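You operate a simulated robot arm through the tools that you are given. There is no shell and no other tool.

You are at the controls of a simulated robot arm. One attempt, no reset.

JOB
Put a spoonful of sugar and about 90 ml of milk in the ramekin.
Fine: then stand the ramekin on the black tray; green spoon and brown jug back in their places. Set down upright: brown jug.

It is judged by the outcome, as a careful person would: the job done as asked, and still so three seconds after it is handed in. It fails if anything else is knocked over, pushed out of place, dropped, spilled or broken.

ROBOT AND FRAMES
A 6-joint arm with a two-finger parallel gripper, fixed in place. Base frame: the origin is at the foot of the arm, x ahead of it, y to its left, z up. Units: mm, rad, N and s.
Its first joint turns from -2.897 to 2.897 rad. Payload 3.91 kg.
Tool frame: the origin (TCP) lies between the finger pads and is the grasp point; the fingertips stand 30 mm ahead of it; z points along the fingers, y is the line along which they close. Largest opening 110 mm; finger width 20, thickness 10; the body of the gripper, 48 by 112 mm, starts 55 mm behind the TCP.
Orientation is told as [roll, pitch, yaw] about the base's x, y, z axes, in that order, counted from this pose: with the fingers straight down and closing along the base's y, the tool's x points along the base's -x, its y along +y and its z along -z.

CONTROLS
- The arm moves only by the tool apply_moves. Its argument "rows" is one flat list of numbers, 7 for each row, row after row: the shift along the tool's x, y, z in mm, then the turn, a rotation vector about the tool's x, y, z in rad, then the gripper command, from -1 (shut) to 1 (fully open), values between in proportion. In form: [dx, dy, dz, wx, wy, wz, fingers, dx, dy, dz, wx, wy, wz, fingers, ...]. A call has 1 to 20 rows; each row shifts and turns the commanded pose from where the row before left it, along the tool's axes as they then stand. Each row takes 0.2 s and may step no farther than 50 mm and 0.15 rad from the row before; otherwise, or with a gripper value out of range, the whole call is refused. A pose out of reach is approached as far as the arm can. The call stops where the force on the tool passes 40 N (or 10 N more than at its start, if that is more) or the arm is blocked; 0.2 s more then pass. Each finger travels about 153 mm/s and halts on what it meets, pressing with about 23 N; the grip force reading is that of the motor and also rises with nothing between the fingers. The clock runs only during rows and for 0.2 s after the last one: add rows that do not move to give the fingers time. It gives the time, the measured TCP pose, the force on the tool (base axes), the opening and the grip force at its end, in the units of the frame above (readings bear some noise), with the torque about the TCP (base axes, N m) and any sound that the robot's microphone picked up.
- Cameras (640 x 400 px; columns grow to the right, rows downward): "scene" is fixed at [55.4, -645.4, 1636.7]; the picture's right is [0.62, -0.79, 0.00], its down [-0.44, -0.34, -0.83] and it looks along [0.65, 0.51, -0.56] (base axes); focal length 329 px, centre (320, 200). "wrist" rides on the gripper at [72, 17, -103] in the tool frame; the picture's right is [-0.23, 0.97, 0.00], its down [-0.76, -0.18, -0.62] and it looks along [-0.61, -0.14, 0.78] (tool axes); focal length 222 px, centre (320, 200). There is no depth. A picture from a camera that has moved, and an enlarged one, comes with that camera's place and axes in the base frame and with its lens. The place of the scene camera against the robot may be out by one fixed shift of up to 12 mm in any direction.
- get_image(camera): a new picture of that camera. It takes no simulated time.
- zoom(camera, box): a new picture of the part [left, top, right, bottom] of that camera's present view, enlarged. It takes no simulated time.
- close_job(): hands the job in; it is judged then, once.

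Places have to be worked out from the pictures, the camera data and where the tool is seen. Open the gripper and draw the arm clear of the work before you hand the job in, unless the task says otherwise.

The tools are called after "Emit:" as a command line: name --argument value ..., lists and objects as JSON in quotes. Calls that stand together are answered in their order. apply_moves: Moves the arm, as the interface text tells. Its arguments: {"type":"object","properties":{"rows":{"type":"array"}},"required":["rows"]} The other tools are called the same way: get_image (camera) takes a picture; zoom (camera, box) takes an enlarged picture of a part of a camera's view; close_job () hands the job in.

At the start:

```text
time: 0.0
eef_pos: [460.8, 261.1, 1201.9]
orientation: [0.002, 0.0, 0.0]
ft_force: [-0.6, 0.5, -0.5]
torque: [-0.01, -0.02, -0.01]
opening: 110.2
gripper_force: 0.1
```

scene: 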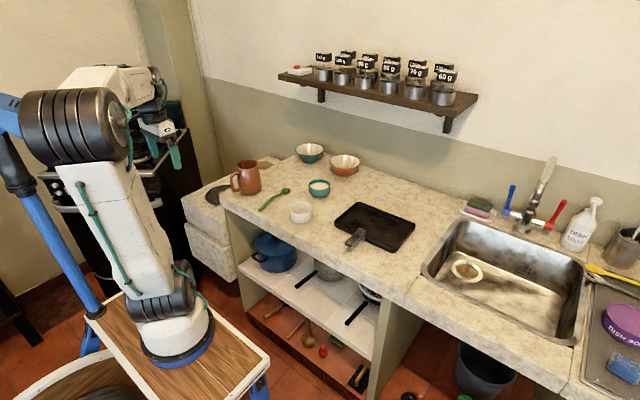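
wrist: 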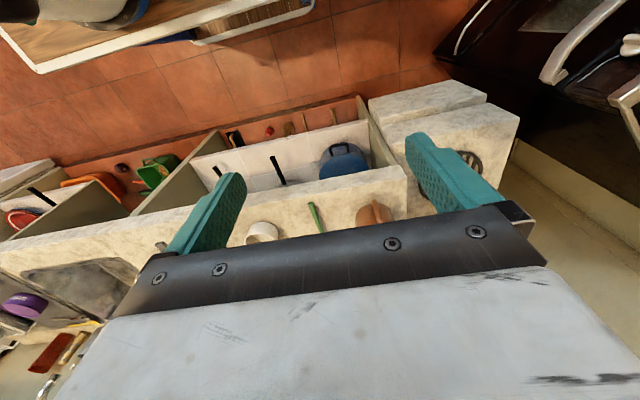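

I'll start by looking closer at the worktop: jug, spoon, ramekin, bowls, tray.

Emit:
zoom --camera "scene" --box '[200, 130, 380, 250]'

Emit:
zoom --camera "scene" --box '[310, 180, 440, 270]'

Emit:
zoom --camera "scene" --box '[270, 40, 490, 180]'

```text
3.33 times, centred on (290, 190) of scene
camera zoom: at [55.4, -645.4, 1636.7], right [0.62, -0.79, 0.0], down [-0.44, -0.34, -0.83], along [0.65, 0.51, -0.56], focal length 1096 px, centre (420, 233)
```

zoom: 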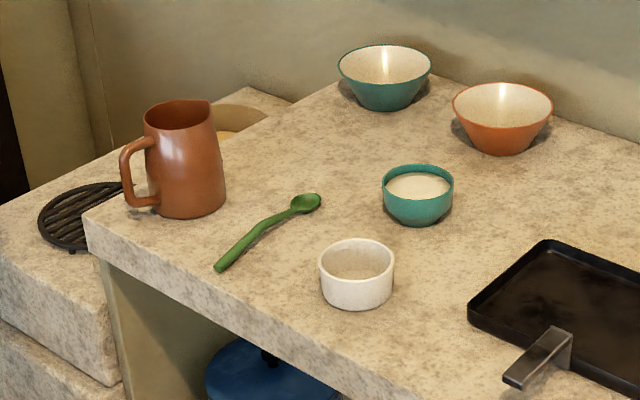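

```text
4.44 times, centred on (375, 225) of scene
camera zoom: at [55.4, -645.4, 1636.7], right [0.62, -0.79, 0.0], down [-0.44, -0.34, -0.83], along [0.65, 0.51, -0.56], focal length 1462 px, centre (76, 89)
```

zoom: 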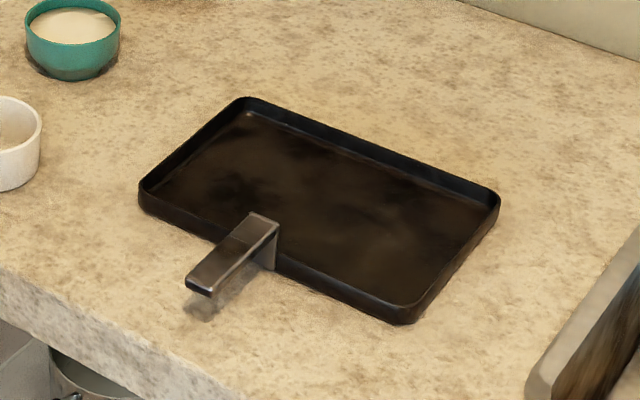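

```text
2.86 times, centred on (380, 110) of scene
camera zoom: at [55.4, -645.4, 1636.7], right [0.62, -0.79, 0.0], down [-0.44, -0.34, -0.83], along [0.65, 0.51, -0.56], focal length 940 px, centre (149, 457)
```

zoom: 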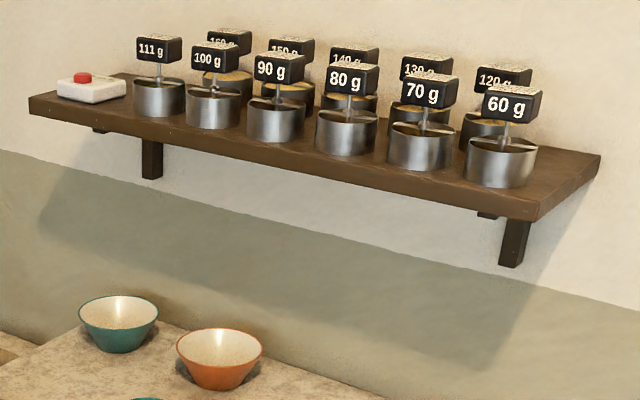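

The small teal bowl holds something white (probably sugar); I'll look more closely at it, the other bowls, the ramekin and the jug before moving.

Emit:
zoom --camera "scene" --box '[290, 135, 370, 185]'

Emit:
zoom --camera "scene" --box '[280, 170, 350, 230]'

Emit:
zoom --camera "scene" --box '[220, 150, 300, 220]'

Emit:
zoom --camera "wrist" --box '[200, 120, 460, 260]'

```text
8.00 times, centred on (330, 160) of scene
camera zoom: at [55.4, -645.4, 1636.7], right [0.62, -0.79, 0.0], down [-0.44, -0.34, -0.83], along [0.65, 0.51, -0.56], focal length 2631 px, centre (240, 520)
```

zoom: 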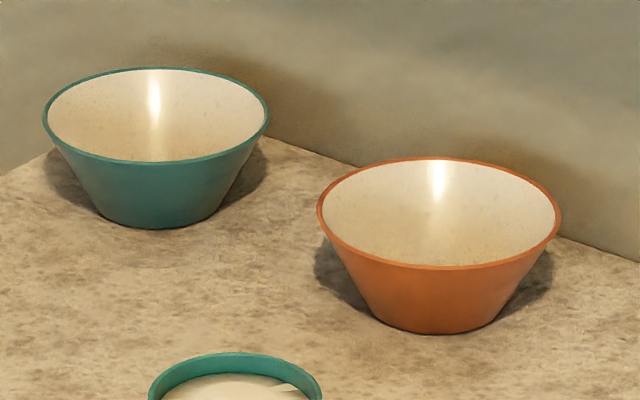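

```text
6.67 times, centred on (315, 200) of scene
camera zoom: at [55.4, -645.4, 1636.7], right [0.62, -0.79, 0.0], down [-0.44, -0.34, -0.83], along [0.65, 0.51, -0.56], focal length 2192 px, centre (353, 200)
```

zoom: 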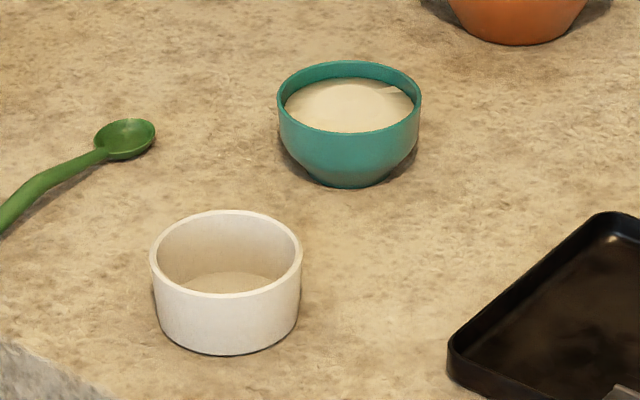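

```text
5.71 times, centred on (260, 185) of scene
camera zoom: at [55.4, -645.4, 1636.7], right [0.62, -0.79, 0.0], down [-0.44, -0.34, -0.83], along [0.65, 0.51, -0.56], focal length 1879 px, centre (663, 286)
```

zoom: 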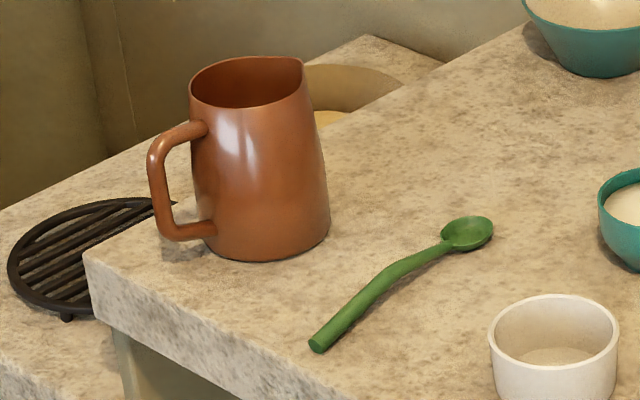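

```text
2.46 times, centred on (330, 190) of wrist
camera zoom: at [388.8, 278.3, 1304.9], right [0.23, 0.97, 0.0], down [0.76, -0.18, 0.62], along [0.61, -0.14, -0.78], focal length 547 px, centre (295, 225)
```

zoom: 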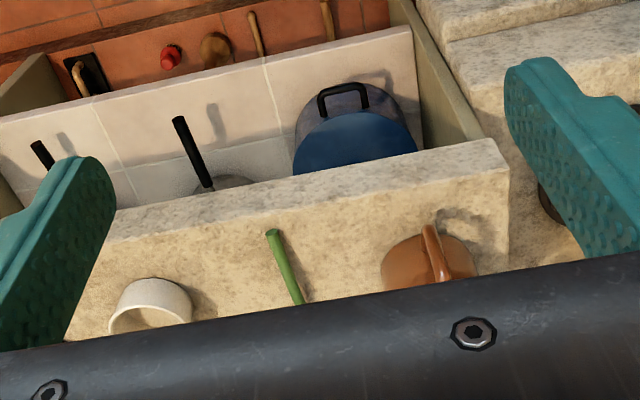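

The small teal bowl looks like the sugar; the two big bowls look empty, and I place the counter near z≈880. I'll move the arm over the counter at a safe height to look at things from above with the wrist camera.

Emit:
apply_moves --rows '[-40, 5, 0, 0, 0, 0, 1, -40, 5, 0, 0, 0, 0, 1, -40, 5, 0, 0, 0, 0, 1, -40, 5, 5, 0, 0, 0, 1, -40, 5, 10, 0, 0, 0, 1, -40, 5, 10, 0, 0, 0, 1, 0, 0, 0, 0, 0, 0, 1, 0, 0, 0, 0, 0, 0, 1]'

```text
time: 1.8
eef_pos: [702.0, 292.4, 1176.4]
orientation: [0.001, -0.001, 0.001]
ft_force: [0.2, 1.0, -0.1]
torque: [-0.01, 0.02, -0.02]
opening: 110.1
gripper_force: 0.0
```

The arm is at about (702, 292, 1176). I'll take pictures to see the jug, spoon and ramekin from above.

Emit:
get_image --camera "wrist"

Emit:
get_image --camera "scene"

```text
taken
camera wrist: at [628.8, 309.5, 1279.6], right [0.23, 0.97, 0.0], down [0.76, -0.18, 0.62], along [0.61, -0.14, -0.78], focal length 222 px, centre (320, 200)
```

wrist: 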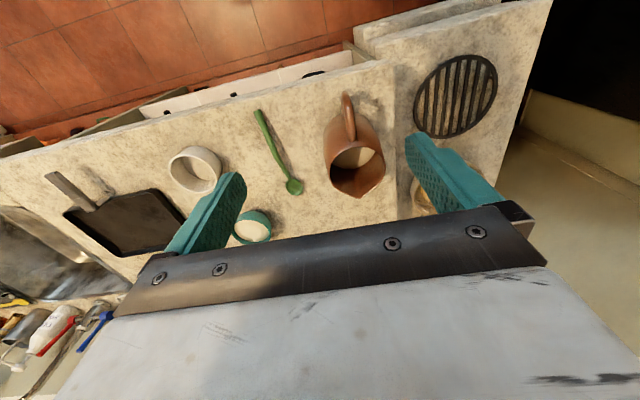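

```text
taken
```

scene: 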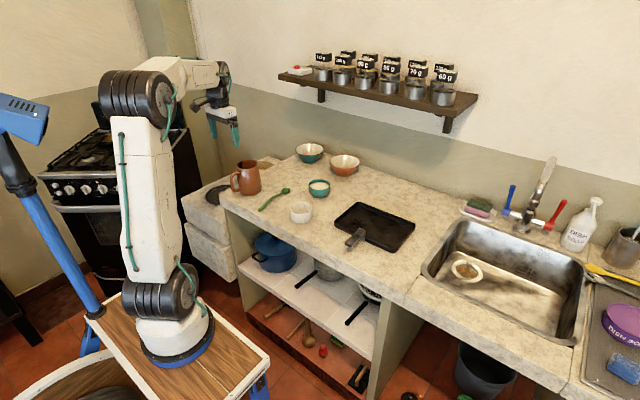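

Now the layout is clear from above. I'll zoom in on jug, spoon, ramekin and sugar bowl in the wrist view.

Emit:
zoom --camera "wrist" --box '[300, 80, 420, 220]'

Emit:
zoom --camera "wrist" --box '[150, 100, 320, 250]'

Emit:
zoom --camera "wrist" --box '[0, 130, 200, 300]'

```text
2.86 times, centred on (360, 150) of wrist
camera zoom: at [628.8, 309.5, 1279.6], right [0.23, 0.97, 0.0], down [0.76, -0.18, 0.62], along [0.61, -0.14, -0.78], focal length 635 px, centre (206, 343)
```

zoom: 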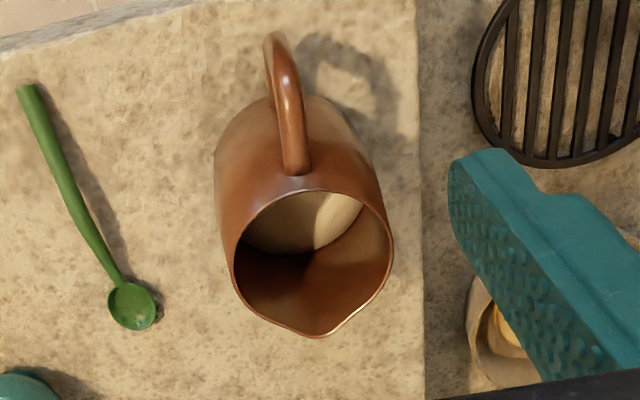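

```text
2.67 times, centred on (235, 175) of wrist
camera zoom: at [628.8, 309.5, 1279.6], right [0.23, 0.97, 0.0], down [0.76, -0.18, 0.62], along [0.61, -0.14, -0.78], focal length 592 px, centre (547, 267)
```

zoom: 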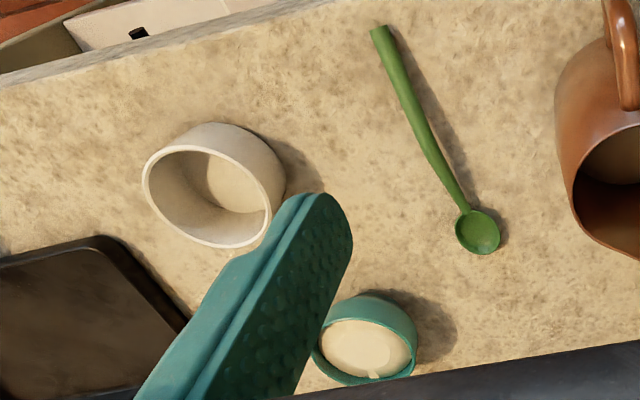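

```text
2.35 times, centred on (100, 215) of wrist
camera zoom: at [628.8, 309.5, 1279.6], right [0.23, 0.97, 0.0], down [0.76, -0.18, 0.62], along [0.61, -0.14, -0.78], focal length 523 px, centre (838, 165)
```

zoom: 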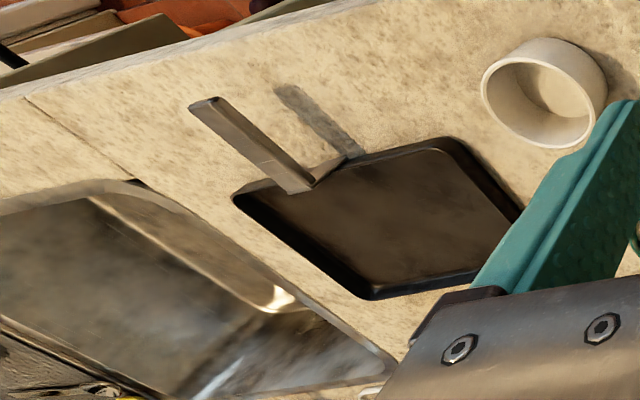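

Positions so far (approx): jug axis (806, 325), rim z≈1000, handle toward −x, spout toward +x; spoon from (721,180) to head (889,192); ramekin (793,24), rim z≈922; sugar bowl (964,70), rim z≈922. I'll test whether the tool can be turned about its axis by ~180° up here, since that would put the wrist camera on the upper side for the spoon work.

Emit:
apply_moves --rows '[0, 0, 0, 0, 0, 0.15, 1, 0, 0, 0, 0, 0, 0.15, 1, 0, 0, 0, 0, 0, 0.15, 1, 0, 0, 0, 0, 0, 0.15, 1, 0, 0, 0, 0, 0, 0.15, 1, 0, 0, 0, 0, 0, 0.15, 1, 0, 0, 0, 0, 0, 0.15, 1, 0, 0, 0, 0, 0, 0.15, 1, 0, 0, 0, 0, 0, 0.15, 1, 0, 0, 0, 0, 0, 0.15, 1, 0, 0, 0, 0, 0, 0, 1]'

```text
time: 4.2
eef_pos: [702.4, 290.5, 1177.6]
orientation: [0.002, 0.003, -1.501]
ft_force: [0.0, -0.7, 0.5]
torque: [-0.03, -0.03, 0.0]
opening: 110.0
gripper_force: 0.1
```

Yaw −1.5 was reached without trouble; I continue to about −3.14.

Emit:
apply_moves --rows '[0, 0, 0, 0, 0, 0.15, 1, 0, 0, 0, 0, 0, 0.15, 1, 0, 0, 0, 0, 0, 0.15, 1, 0, 0, 0, 0, 0, 0.15, 1, 0, 0, 0, 0, 0, 0.15, 1, 0, 0, 0, 0, 0, 0.15, 1, 0, 0, 0, 0, 0, 0.15, 1, 0, 0, 0, 0, 0, 0.15, 1, 0, 0, 0, 0, 0, 0.15, 1, 0, 0, 0, 0, 0, 0.15, 1, 0, 0, 0, 0, 0, 0.1416, 1, 0, 0, 0, 0, 0, 0, 1]'

Emit:
get_image --camera "wrist"

Emit:
get_image --camera "scene"

```text
time: 6.8
eef_pos: [708.5, 279.1, 1176.6]
orientation: [-0.007, 0.003, -2.437]
ft_force: [0.8, -0.3, 0.2]
torque: [0.02, -0.01, 0.0]
opening: 110.2
gripper_force: 0.1
out of reach, approached as far as the arm can: row 7, 8, 9, 10, 11
```

```text
taken
camera wrist: at [775.4, 313.3, 1279.9], right [0.46, -0.89, -0.01], down [-0.69, -0.36, 0.62], along [-0.56, -0.28, -0.78], focal length 222 px, centre (320, 200)
```

wrist: 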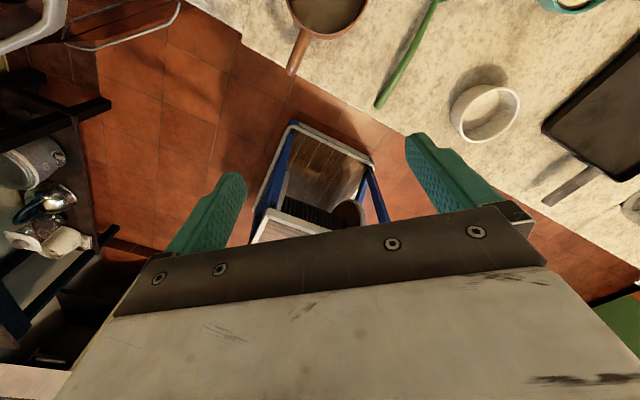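

```text
taken
```

scene: 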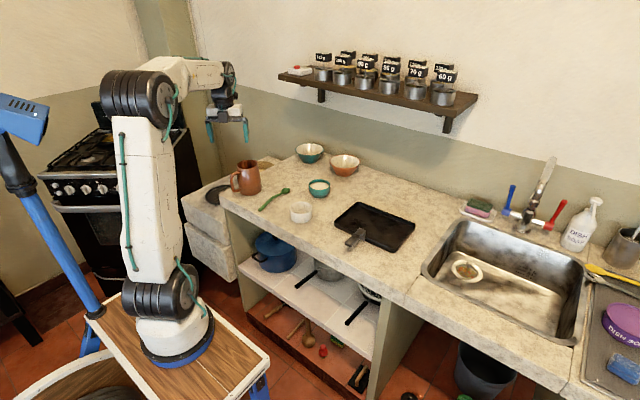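

The wrist turn stops near yaw ≈ q1 − 2.85, so I'll work with the normal orientation instead. First, high-zoom pictures of the spoon, ramekin, bowl and jug to get exact shapes.

Emit:
zoom --camera "scene" --box '[255, 182, 295, 214]'

Emit:
zoom --camera "scene" --box '[300, 172, 340, 204]'

Emit:
zoom --camera "scene" --box '[280, 196, 320, 228]'

Emit:
zoom --camera "scene" --box '[222, 154, 272, 202]'

```text
12.50 times, centred on (275, 198) of scene
camera zoom: at [55.4, -645.4, 1636.7], right [0.62, -0.79, 0.0], down [-0.44, -0.34, -0.83], along [0.65, 0.51, -0.56], focal length 4110 px, centre (882, 225)
```

zoom: 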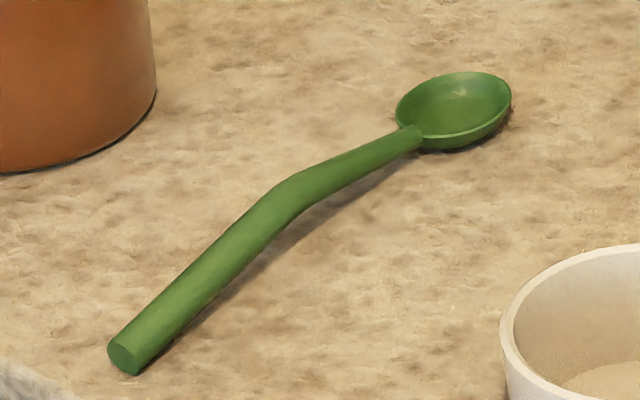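

```text
12.50 times, centred on (320, 188) of scene
camera zoom: at [55.4, -645.4, 1636.7], right [0.62, -0.79, 0.0], down [-0.44, -0.34, -0.83], along [0.65, 0.51, -0.56], focal length 4110 px, centre (320, 350)
```

zoom: 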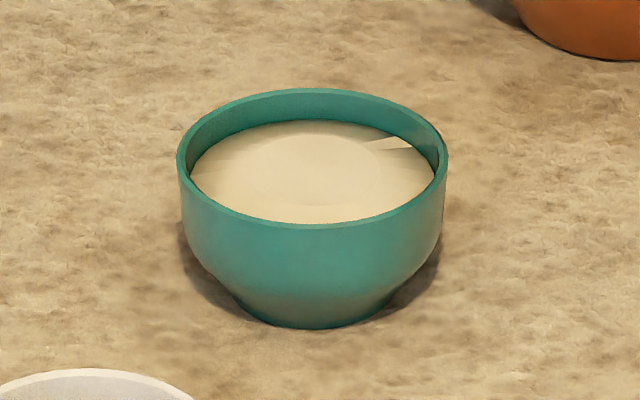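

```text
12.50 times, centred on (300, 212) of scene
camera zoom: at [55.4, -645.4, 1636.7], right [0.62, -0.79, 0.0], down [-0.44, -0.34, -0.83], along [0.65, 0.51, -0.56], focal length 4110 px, centre (570, 50)
```

zoom: 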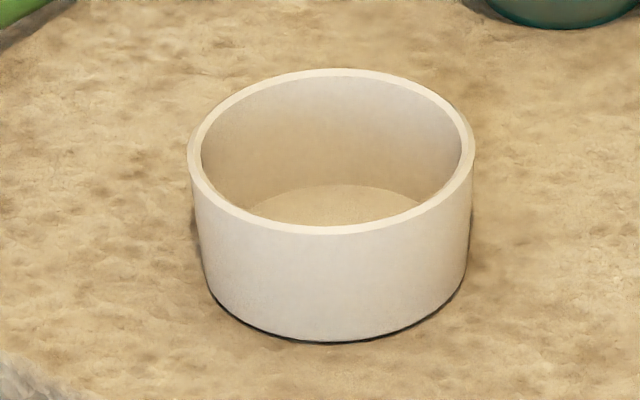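

```text
8.33 times, centred on (247, 178) of scene
camera zoom: at [55.4, -645.4, 1636.7], right [0.62, -0.79, 0.0], down [-0.44, -0.34, -0.83], along [0.65, 0.51, -0.56], focal length 2740 px, centre (928, 383)
```

zoom: 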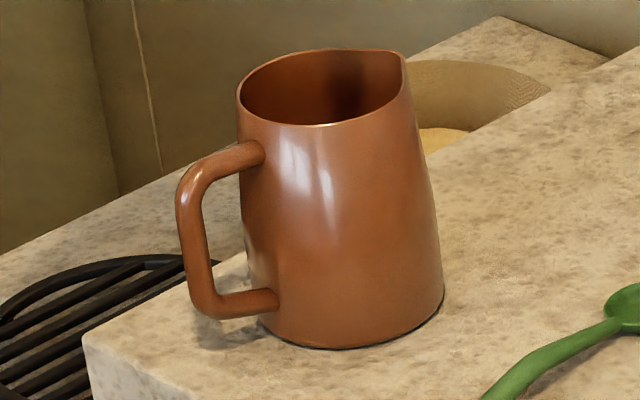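

Very sharp views. Spoon handle arches: end at ~(723,180,885), apex ~(800,186,903), head ~(888,192). Now I turn the wrist back towards yaw 0 and read where it ends.

Emit:
apply_moves --rows '[0, 0, 0, 0, 0, -0.15, 1, 0, 0, 0, 0, 0, -0.15, 1, 0, 0, 0, 0, 0, -0.15, 1, 0, 0, 0, 0, 0, -0.15, 1, 0, 0, 0, 0, 0, -0.15, 1, 0, 0, 0, 0, 0, -0.15, 1, 0, 0, 0, 0, 0, -0.15, 1, 0, 0, 0, 0, 0, -0.15, 1, 0, 0, 0, 0, 0, -0.15, 1, 0, 0, 0, 0, 0, -0.15, 1, 0, 0, 0, 0, 0, -0.15, 1, 0, 0, 0, 0, 0, -0.15, 1, 0, 0, 0, 0, 0, -0.15, 1, 0, 0, 0, 0, 0, -0.15, 1, 0, 0, 0, 0, 0, -0.15, 1, 0, 0, 0, 0, 0, 0, 1]'

```text
time: 10.2
eef_pos: [708.8, 278.9, 1177.7]
orientation: [0.007, 0.003, -0.187]
ft_force: [0.0, -0.7, -0.1]
torque: [0.02, -0.03, -0.01]
opening: 110.0
gripper_force: 0.1
```

The commanded pose restarts from the reached one. Now I set yaw to ≈0.073 (along the spoon), come down over the handle to about z=1050 and tilt the fingers forward 25°.

Emit:
apply_moves --rows '[0, 0, 0, 0, 0, -0.13, 0.5, 0, 0, 0, 0, 0, -0.13, 0.5, -11, -24.9, 32.5, 0, 0, 0, 0.5, -11, -24.9, 32.5, 0, 0, 0, 0.5, -11, -24.9, 32.5, 0, 0, 0, 0.5, -11, -24.9, 32.5, 0, 0, 0, 0.5, 0, 0, 0, 0, -0.145, 0, 0.5, 0, 0, 0, 0, -0.145, 0, 0.5, 0, 0, 0, 0, -0.145, 0, 0.5, 0, 0, 0, 0, 0, 0, 0.5]'

Emit:
get_image --camera "wrist"

Emit:
get_image --camera "scene"

```text
time: 12.4
eef_pos: [759.8, 185.9, 1047.6]
orientation: [0.009, -0.434, 0.07]
ft_force: [-0.5, -0.8, 0.6]
torque: [-0.04, -0.02, -0.02]
opening: 82.7
gripper_force: 0.1
```

```text
taken
camera wrist: at [650.2, 194.2, 1109.7], right [0.13, 0.99, 0.1], down [0.44, -0.15, 0.88], along [0.89, -0.07, -0.46], focal length 222 px, centre (320, 200)
```

wrist: 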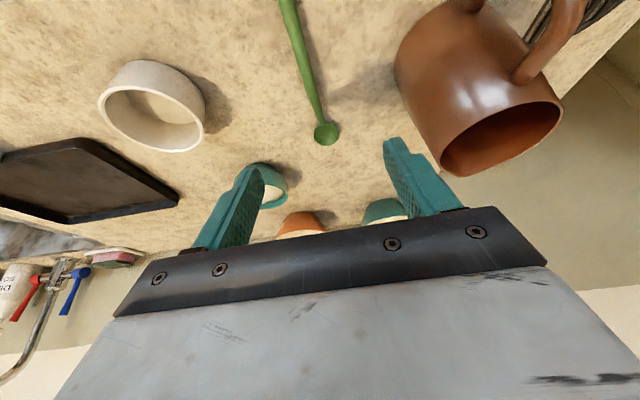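

```text
taken
```

scene: 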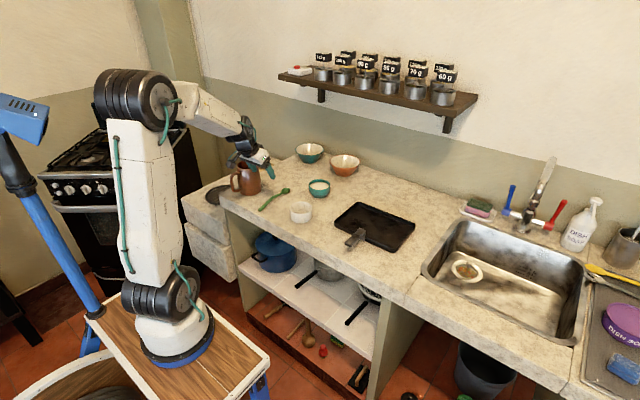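

I'll zoom in on the gripper in the scene view to calibrate that camera, and on the spoon in the wrist view.

Emit:
zoom --camera "scene" --box '[215, 120, 305, 220]'

Emit:
zoom --camera "wrist" --box '[240, 0, 400, 170]'

```text
4.00 times, centred on (260, 170) of scene
camera zoom: at [55.4, -645.4, 1636.7], right [0.62, -0.79, 0.0], down [-0.44, -0.34, -0.83], along [0.65, 0.51, -0.56], focal length 1315 px, centre (560, 320)
```

zoom: 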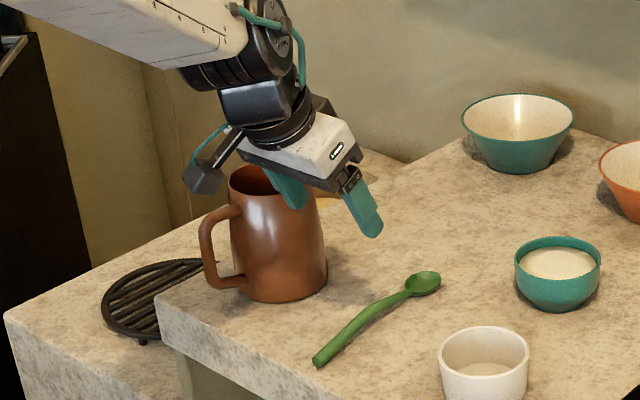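

```text
2.35 times, centred on (320, 85) of wrist
camera zoom: at [650.2, 194.2, 1109.7], right [0.13, 0.99, 0.1], down [0.44, -0.15, 0.88], along [0.89, -0.07, -0.46], focal length 523 px, centre (320, 471)
```

zoom: 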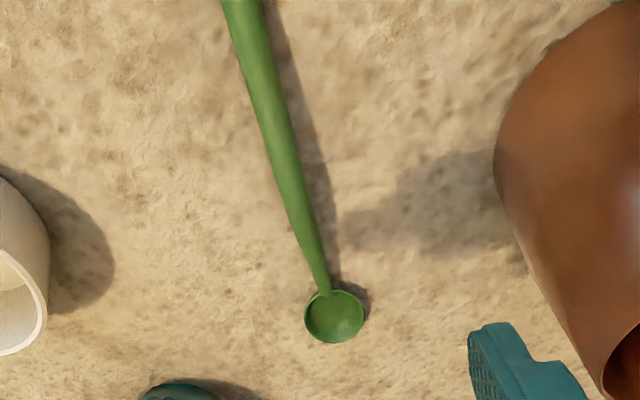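

Wrist-camera triangulation gives spoon head (884,195,891), handle point to grip ≈(768,183.4,895), counter ≈880–881. I go down most of the way along the vertical, with the fingers at 55 mm, and check before the last step.

Emit:
apply_moves --rows '[14, -0.8, 30.3, 0, 0, 0, 0, 14, -0.8, 30.3, 0, 0, 0, 0, 14, -0.8, 30.3, 0, 0, 0, 0, 0, 0, 0, 0, 0, 0, 0]'

Emit:
zoom --camera "scene" --box '[235, 150, 315, 215]'

Emit:
get_image --camera "wrist"

```text
time: 13.4
eef_pos: [760.4, 182.4, 947.2]
orientation: [0.009, -0.432, 0.069]
ft_force: [-0.2, -0.9, 0.0]
torque: [0.03, 0.0, -0.01]
opening: 55.0
gripper_force: 0.0
```

```text
6.15 times, centred on (275, 182) of scene
camera zoom: at [55.4, -645.4, 1636.7], right [0.62, -0.79, 0.0], down [-0.44, -0.34, -0.83], along [0.65, 0.51, -0.56], focal length 2024 px, centre (597, 308)
```

zoom: 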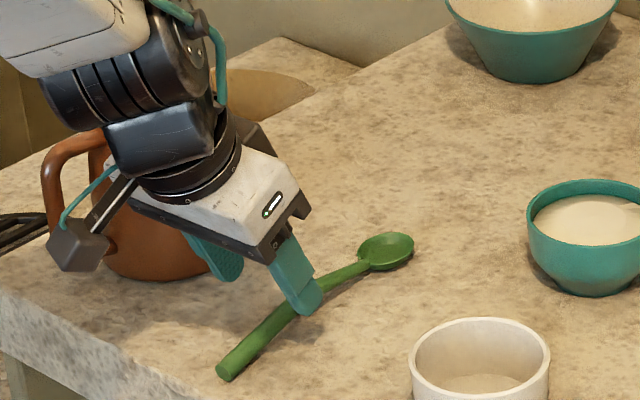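

```text
taken
camera wrist: at [649.5, 191.3, 1009.6], right [0.14, 0.99, 0.1], down [0.44, -0.15, 0.88], along [0.89, -0.07, -0.46], focal length 222 px, centre (320, 200)
```

wrist: 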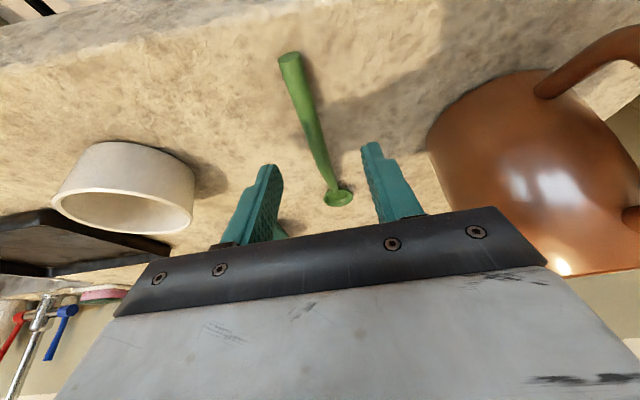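

Alignment is good; spoon heading is ≈0.097 rad. I trim the yaw by 0.027, descend the last 33 mm and stop to check before closing.

Emit:
apply_moves --rows '[0, 0.4, 0, -0.0113, 0, -0.0245, 0, 7, 0, 15.1, 0, 0, 0, 0, 4.7, 0, 10.1, 0, 0, 0, 0, 2.3, 0, 5, 0, 0, 0, 0, 0, 0, 0, 0, 0, 0, 0]'

Emit:
zoom --camera "scene" --box '[250, 172, 300, 212]'

Emit:
get_image --camera "wrist"

```text
time: 14.6
eef_pos: [761.1, 183.6, 912.1]
orientation: [0.007, -0.433, 0.095]
ft_force: [0.4, 0.7, 0.1]
torque: [0.01, 0.04, 0.0]
opening: 55.0
gripper_force: 0.2
```

```text
10.00 times, centred on (275, 192) of scene
camera zoom: at [55.4, -645.4, 1636.7], right [0.62, -0.79, 0.0], down [-0.44, -0.34, -0.83], along [0.65, 0.51, -0.56], focal length 3288 px, centre (770, 280)
```

zoom: 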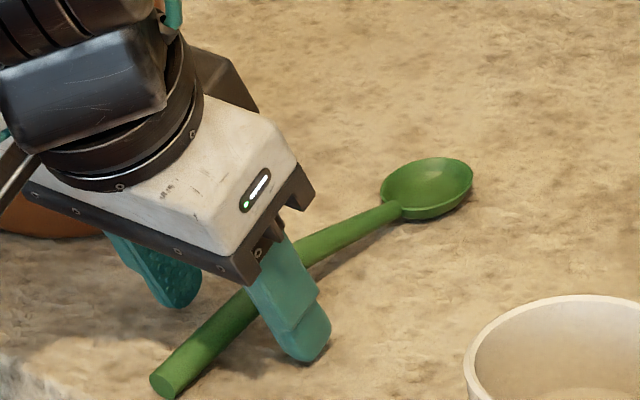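

```text
taken
camera wrist: at [649.9, 189.3, 975.8], right [0.11, 0.99, 0.1], down [0.45, -0.14, 0.88], along [0.89, -0.05, -0.46], focal length 222 px, centre (320, 200)
```

wrist: 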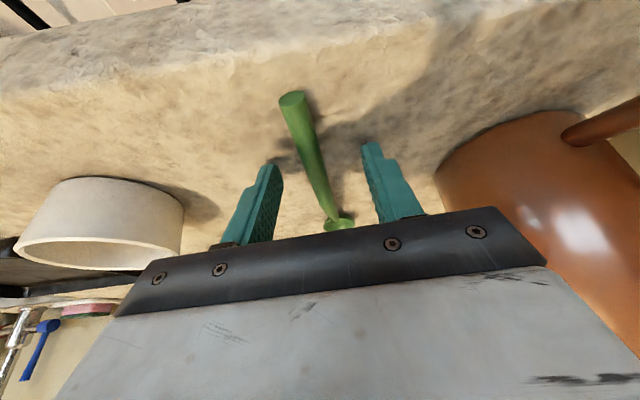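

The handle lies centred between the fingers with the tips just above the counter. Closing on it.

Emit:
apply_moves --rows '[0, 0, 0, 0, 0, 0, -0.6, 0, 0, 0, 0, 0, 0, -0.75, 0, 0, 0, 0, 0, 0, -1, 0, 0, 0, 0, 0, 0, -1, 0, 0, 0, 0, 0, 0, -1]'

Emit:
zoom --camera "scene" --box '[250, 172, 300, 212]'

Emit:
get_image --camera "wrist"

```text
time: 15.8
eef_pos: [760.7, 183.0, 913.1]
orientation: [0.007, -0.431, 0.095]
ft_force: [-0.9, -0.1, 0.1]
torque: [0.0, -0.01, -0.03]
opening: 11.3
gripper_force: 23.1
```

```text
10.00 times, centred on (275, 192) of scene
camera zoom: at [55.4, -645.4, 1636.7], right [0.62, -0.79, 0.0], down [-0.44, -0.34, -0.83], along [0.65, 0.51, -0.56], focal length 3288 px, centre (770, 280)
```

zoom: 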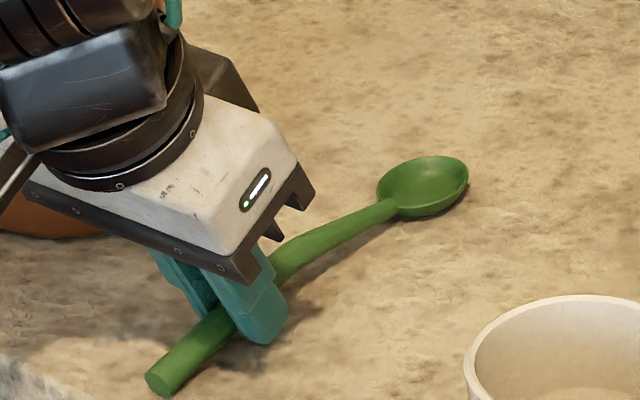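

```text
taken
camera wrist: at [650.0, 189.3, 975.9], right [0.11, 0.99, 0.1], down [0.45, -0.14, 0.88], along [0.89, -0.05, -0.46], focal length 222 px, centre (320, 200)
```

wrist: 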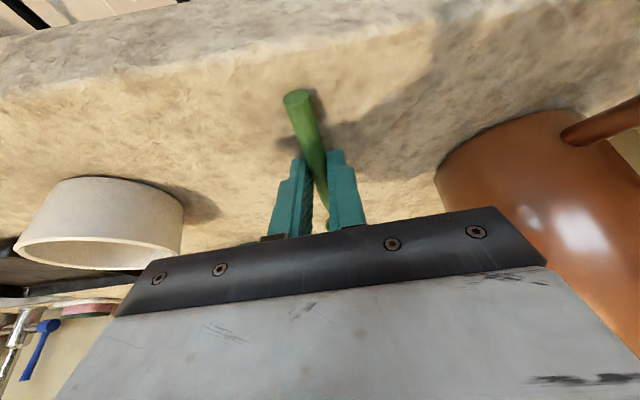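

Gripped (11.3 mm, 23 N). I lift it straight up ~100 mm and look.

Emit:
apply_moves --rows '[-7, 0, -15, 0, 0, 0, -1, -17.5, 0, -38, 0, 0, 0, -1, -17.5, 0, -38, 0, 0, 0, -1, 0, 0, 0, 0, 0, 0, -1, 0, 0, 0, 0, 0, 0, -1]'

Emit:
zoom --camera "scene" --box '[235, 130, 345, 220]'

Emit:
get_image --camera "wrist"

```text
time: 17.0
eef_pos: [761.9, 183.2, 1013.1]
orientation: [0.008, -0.434, 0.098]
ft_force: [-0.2, -0.4, 0.1]
torque: [0.02, 0.0, 0.01]
opening: 11.4
gripper_force: 23.2
```

```text
4.44 times, centred on (290, 175) of scene
camera zoom: at [55.4, -645.4, 1636.7], right [0.62, -0.79, 0.0], down [-0.44, -0.34, -0.83], along [0.65, 0.51, -0.56], focal length 1462 px, centre (453, 311)
```

zoom: 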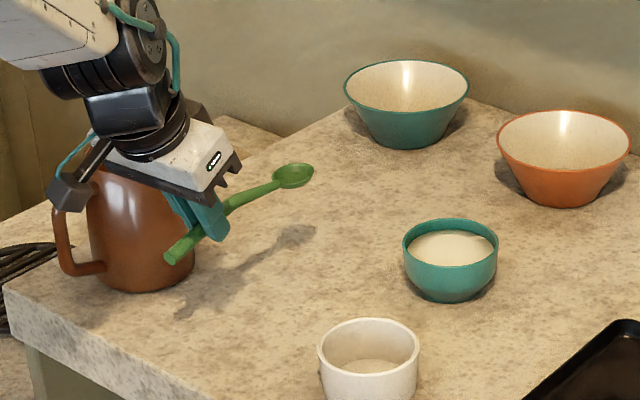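

```text
taken
camera wrist: at [651.4, 190.0, 1076.2], right [0.11, 0.99, 0.1], down [0.45, -0.14, 0.88], along [0.89, -0.05, -0.46], focal length 222 px, centre (320, 200)
```

wrist: 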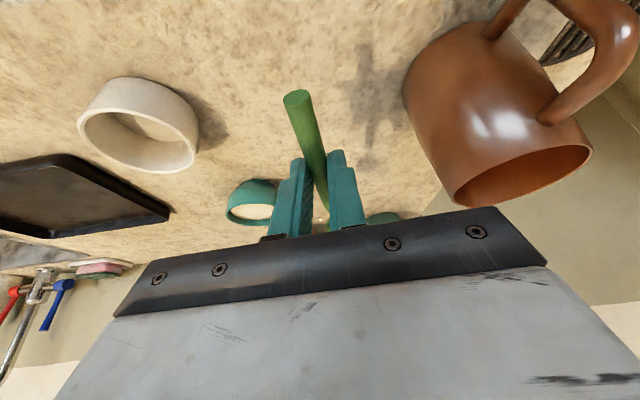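

Spoon is held firmly and level. I zoom in on the sugar bowl from the wrist camera to fix its position.

Emit:
zoom --camera "wrist" --box '[210, 165, 290, 235]'

Emit:
zoom --camera "wrist" --box '[60, 60, 220, 190]'

```text
5.71 times, centred on (250, 200) of wrist
camera zoom: at [651.4, 190.0, 1076.2], right [0.11, 0.99, 0.1], down [0.45, -0.14, 0.88], along [0.89, -0.05, -0.46], focal length 1269 px, centre (720, 200)
```

zoom: 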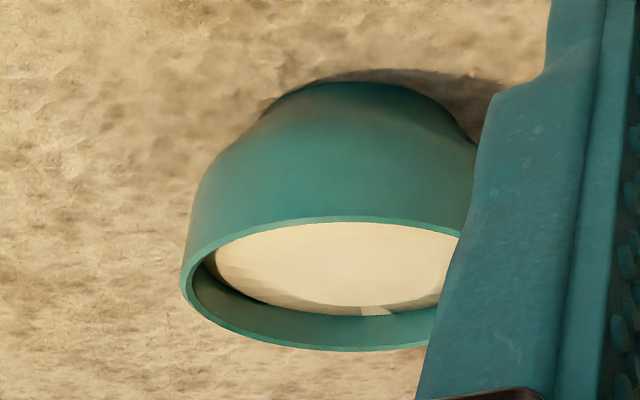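

```text
3.08 times, centred on (140, 125) of wrist
camera zoom: at [651.4, 190.0, 1076.2], right [0.11, 0.99, 0.1], down [0.45, -0.14, 0.88], along [0.89, -0.05, -0.46], focal length 684 px, centre (874, 431)
```

zoom: 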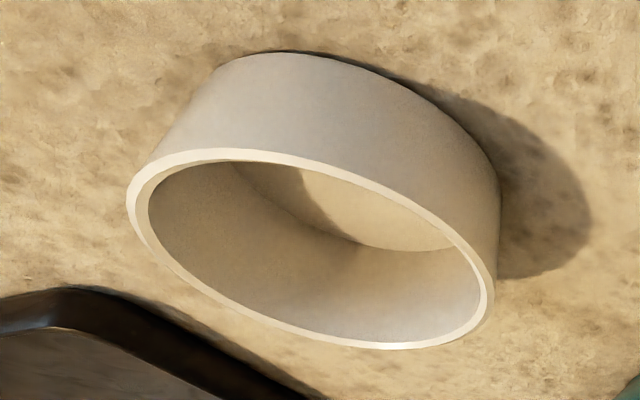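

Sugar bowl estimated at (963, 69.5), rim z≈927, sugar surface ≈918. I carry the empty spoon over the bowl at safe height, then tilt its head down 34°.

Emit:
apply_moves --rows '[-19.7, -26.8, -1, 0, 0, 0, -1, -19.7, -26.8, -1, 0, 0, 0, -1, -19.7, -26.8, -1, 0, 0, 0, -1, -19.7, -26.8, -1, 0, 0, 0, -1, -19.7, -26.7, -1, 0, 0, 0, -1, 0, 0, 0, 0, 0.15, 0, -1, 0, 0, 0, 0, 0.15, 0, -1, 0, 0, 0, 0, 0.15, 0, -1, 0, 0, 0, 0, 0.15, 0, -1, 0, 0, 0, 0, 0, 0, -1, 0, 0, 0, 0, 0, 0, -1]'

Emit:
zoom --camera "scene" --box '[265, 130, 365, 220]'

Emit:
get_image --camera "wrist"

```text
time: 19.4
eef_pos: [859.3, 57.5, 1058.2]
orientation: [0.007, 0.168, 0.101]
ft_force: [0.2, 0.7, -0.7]
torque: [-0.02, 0.0, 0.01]
opening: 12.0
gripper_force: 23.2
```

```text
4.44 times, centred on (315, 175) of scene
camera zoom: at [55.4, -645.4, 1636.7], right [0.62, -0.79, 0.0], down [-0.44, -0.34, -0.83], along [0.65, 0.51, -0.56], focal length 1462 px, centre (342, 311)
```

zoom: 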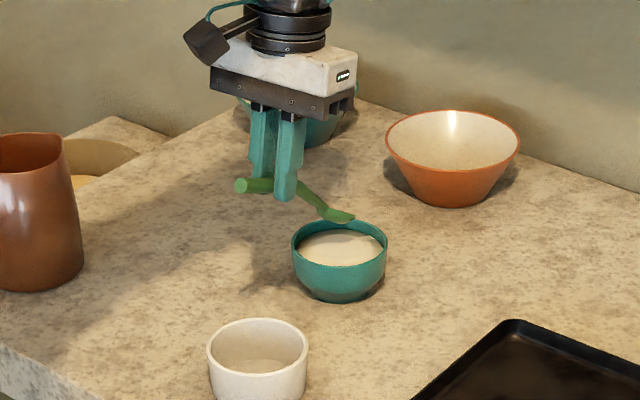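

```text
taken
camera wrist: at [804.4, 69.5, 1172.4], right [0.13, 0.99, -0.03], down [0.87, -0.1, 0.49], along [0.48, -0.09, -0.87], focal length 222 px, centre (320, 200)
```

wrist: 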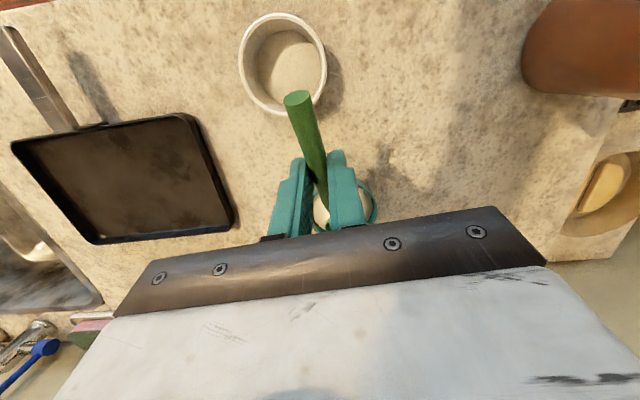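

I check the relative position of spoon head and bowl at higher zoom.

Emit:
zoom --camera "scene" --box '[295, 160, 345, 200]'

Emit:
zoom --camera "wrist" --box '[270, 140, 400, 250]'

```text
10.00 times, centred on (320, 180) of scene
camera zoom: at [55.4, -645.4, 1636.7], right [0.62, -0.79, 0.0], down [-0.44, -0.34, -0.83], along [0.65, 0.51, -0.56], focal length 3288 px, centre (320, 400)
```

zoom: 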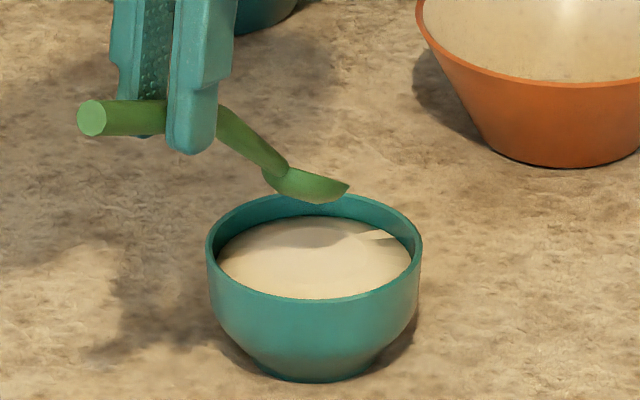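

```text
3.64 times, centred on (335, 195) of wrist
camera zoom: at [804.4, 69.5, 1172.4], right [0.13, 0.99, -0.03], down [0.87, -0.1, 0.49], along [0.48, -0.09, -0.87], focal length 808 px, centre (266, 218)
```

zoom: 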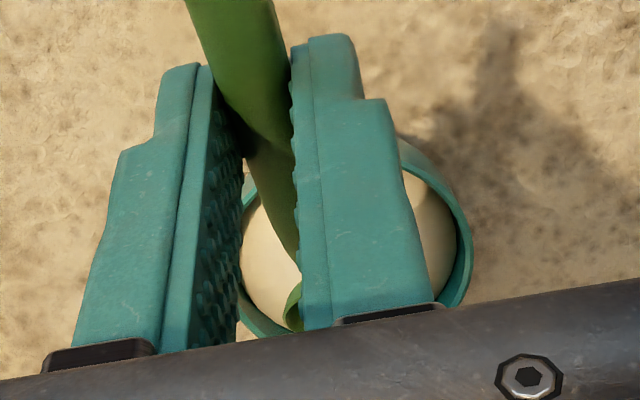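

Bowl center refined to ≈(963,71.5); the spoon head is right above it. I lower the tilted head into the sugar, then look.

Emit:
apply_moves --rows '[-6, 2.8, 24.3, 0, 0, 0, -1, -3.3, 0, 19.7, 0, 0, 0, -1, -1, 0, 5.9, 0, 0, 0, -1, -1, 0, 5.9, 0, 0, 0, -1, 0, 0, 0, 0, 0, 0, -1]'

Emit:
zoom --camera "scene" --box '[295, 160, 345, 200]'

Emit:
zoom --camera "wrist" --box '[270, 140, 400, 250]'

```text
time: 20.6
eef_pos: [863.4, 61.8, 1000.0]
orientation: [0.006, 0.165, 0.102]
ft_force: [1.3, 0.0, 2.6]
torque: [0.02, -0.19, -0.02]
opening: 11.8
gripper_force: 23.2
```

```text
10.00 times, centred on (320, 180) of scene
camera zoom: at [55.4, -645.4, 1636.7], right [0.62, -0.79, 0.0], down [-0.44, -0.34, -0.83], along [0.65, 0.51, -0.56], focal length 3288 px, centre (320, 400)
```

zoom: 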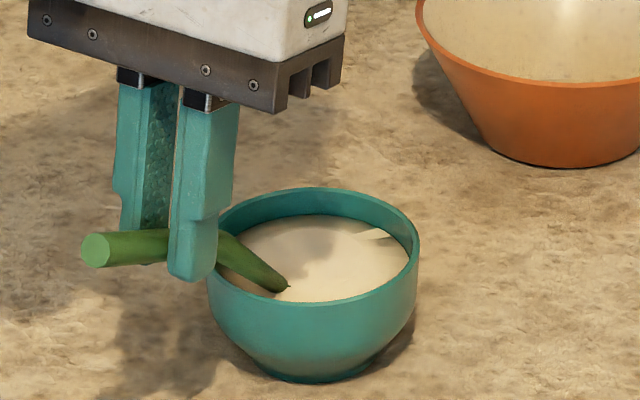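

```text
3.64 times, centred on (335, 195) of wrist
camera zoom: at [806.7, 72.7, 1114.6], right [0.13, 0.99, -0.03], down [0.87, -0.1, 0.49], along [0.48, -0.09, -0.87], focal length 808 px, centre (266, 218)
```

zoom: 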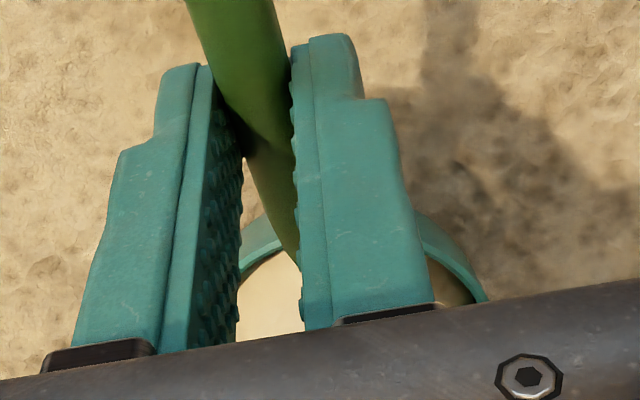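

Head is fully in the sugar (about 2.6 N resistance). Now I sweep forward while levelling the spoon, keeping the handle clear of the bowl rim, then lift out.

Emit:
apply_moves --rows '[0.9, 0, 12.8, 0, -0.12, 0, -1, 2.3, 0, 6.6, 0, -0.12, 0, -1, 5.4, 0, 5, 0, -0.12, 0, -1, 5.6, 0, 1.1, 0, -0.12, 0, -1, 3.6, 0, -0.5, 0, -0.12, 0, -1, -3.6, 0, -7.7, 0, 0, 0, -1, -3.6, 0, -7.7, 0, 0, 0, -1, -4, 0, -8.5, 0, 0, 0, -1, -4, 0, -8.5, 0, 0, 0, -1, 0, 0, 0, 0, 0, 0, -1]'

Emit:
zoom --camera "scene" --box '[290, 155, 350, 200]'

Emit:
zoom --camera "scene" --box '[265, 130, 365, 220]'

```text
time: 22.8
eef_pos: [843.8, 58.5, 1010.0]
orientation: [0.009, -0.434, 0.095]
ft_force: [0.4, 0.3, -0.7]
torque: [0.02, 0.05, -0.01]
opening: 11.9
gripper_force: 22.9
```

```text
8.89 times, centred on (320, 178) of scene
camera zoom: at [55.4, -645.4, 1636.7], right [0.62, -0.79, 0.0], down [-0.44, -0.34, -0.83], along [0.65, 0.51, -0.56], focal length 2923 px, centre (320, 400)
```

zoom: 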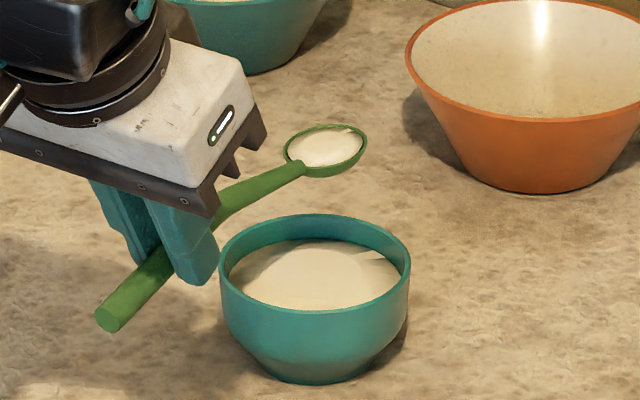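

```text
4.44 times, centred on (315, 175) of scene
camera zoom: at [55.4, -645.4, 1636.7], right [0.62, -0.79, 0.0], down [-0.44, -0.34, -0.83], along [0.65, 0.51, -0.56], focal length 1462 px, centre (342, 311)
```

zoom: 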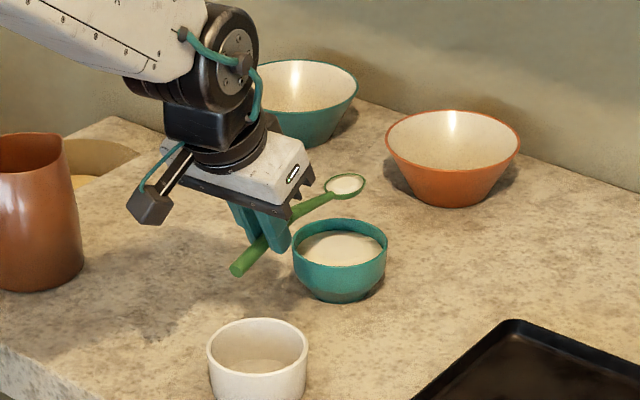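

A well-filled, level spoon, and the bowl hasn't moved. I carry it gently, level, to a place above the ramekin.

Emit:
apply_moves --rows '[7.3, -1.3, -3.4, 0, 0, 0, -1, 13.6, -2.4, -6.3, 0, 0, 0, -1, 20, -3.5, -9.3, 0, 0, 0, -1, 21.8, -3.8, -10.1, 0, 0, 0, -1, 21.8, -3.8, -10.1, 0, 0, 0, -1, 21.8, -3.8, -10.1, 0, 0, 0, -1, 21.8, -3.8, -10.1, 0, 0, 0, -1, 20, -3.5, -9.3, 0, 0, 0, -1, 13.6, -2.4, -6.3, 0, 0, 0, -1, 8.3, -1.5, -3.9, 0, 0, 0, -1, 0, 0, 0, 0, 0, 0, -1, 0, 0, 0, 0, 0, 0, -1]'

Emit:
zoom --camera "scene" --box '[265, 160, 335, 230]'

Emit:
get_image --camera "wrist"

```text
time: 25.4
eef_pos: [659.6, 9.4, 1009.7]
orientation: [0.006, -0.435, 0.097]
ft_force: [0.3, 0.9, -0.4]
torque: [0.0, 0.03, 0.01]
opening: 11.7
gripper_force: 23.7
```

```text
5.71 times, centred on (300, 195) of scene
camera zoom: at [55.4, -645.4, 1636.7], right [0.62, -0.79, 0.0], down [-0.44, -0.34, -0.83], along [0.65, 0.51, -0.56], focal length 1879 px, centre (434, 229)
```

zoom: 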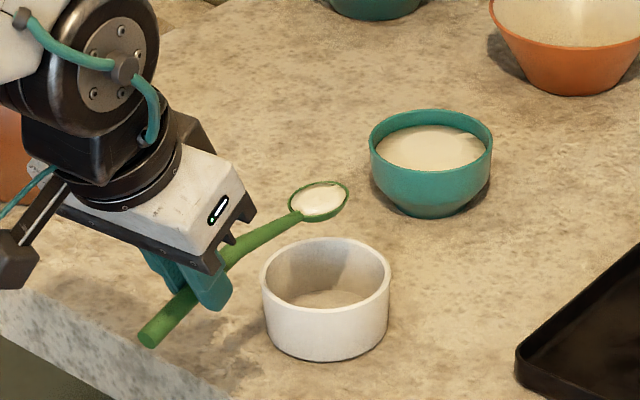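

```text
taken
camera wrist: at [548.9, 15.9, 1073.1], right [0.11, 0.99, 0.1], down [0.44, -0.14, 0.88], along [0.89, -0.05, -0.46], focal length 222 px, centre (320, 200)
```

wrist: 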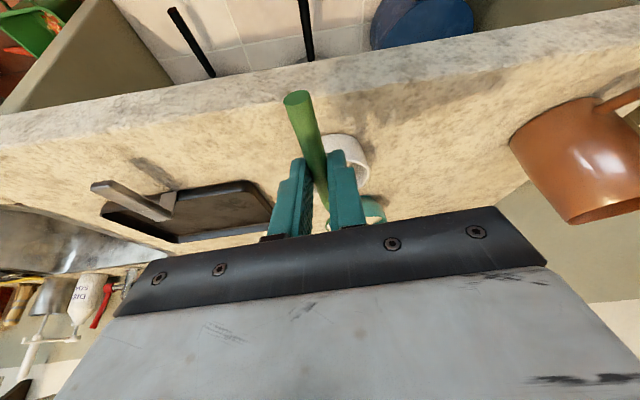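

I zoom the wrist view to verify the spoon's sideways alignment with the ramekin.

Emit:
zoom --camera "wrist" --box '[260, 110, 400, 240]'

Emit:
zoom --camera "scene" --box '[285, 180, 325, 220]'

```text
3.08 times, centred on (330, 175) of wrist
camera zoom: at [548.9, 15.9, 1073.1], right [0.11, 0.99, 0.1], down [0.44, -0.14, 0.88], along [0.89, -0.05, -0.46], focal length 684 px, centre (289, 277)
```

zoom: 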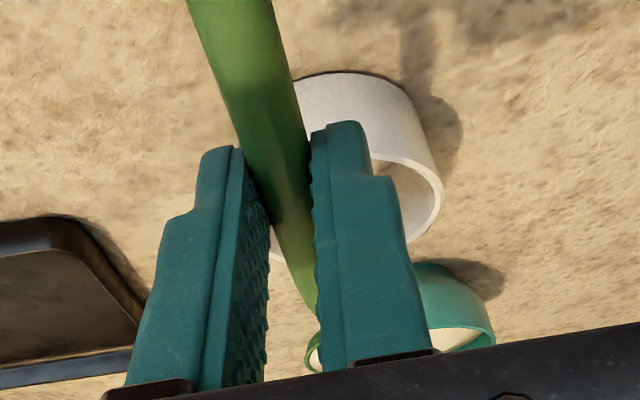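

```text
10.00 times, centred on (305, 200) of scene
camera zoom: at [55.4, -645.4, 1636.7], right [0.62, -0.79, 0.0], down [-0.44, -0.34, -0.83], along [0.65, 0.51, -0.56], focal length 3288 px, centre (470, 200)
```

zoom: 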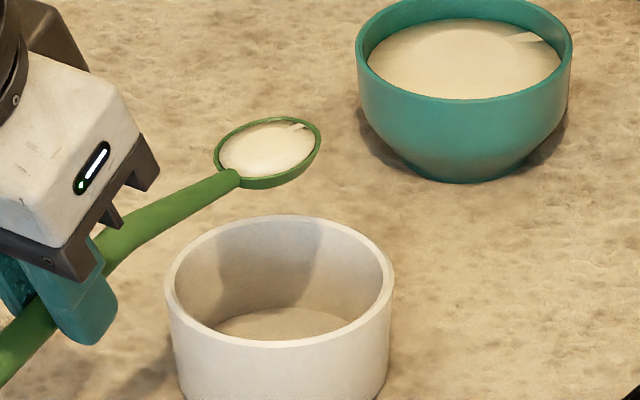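

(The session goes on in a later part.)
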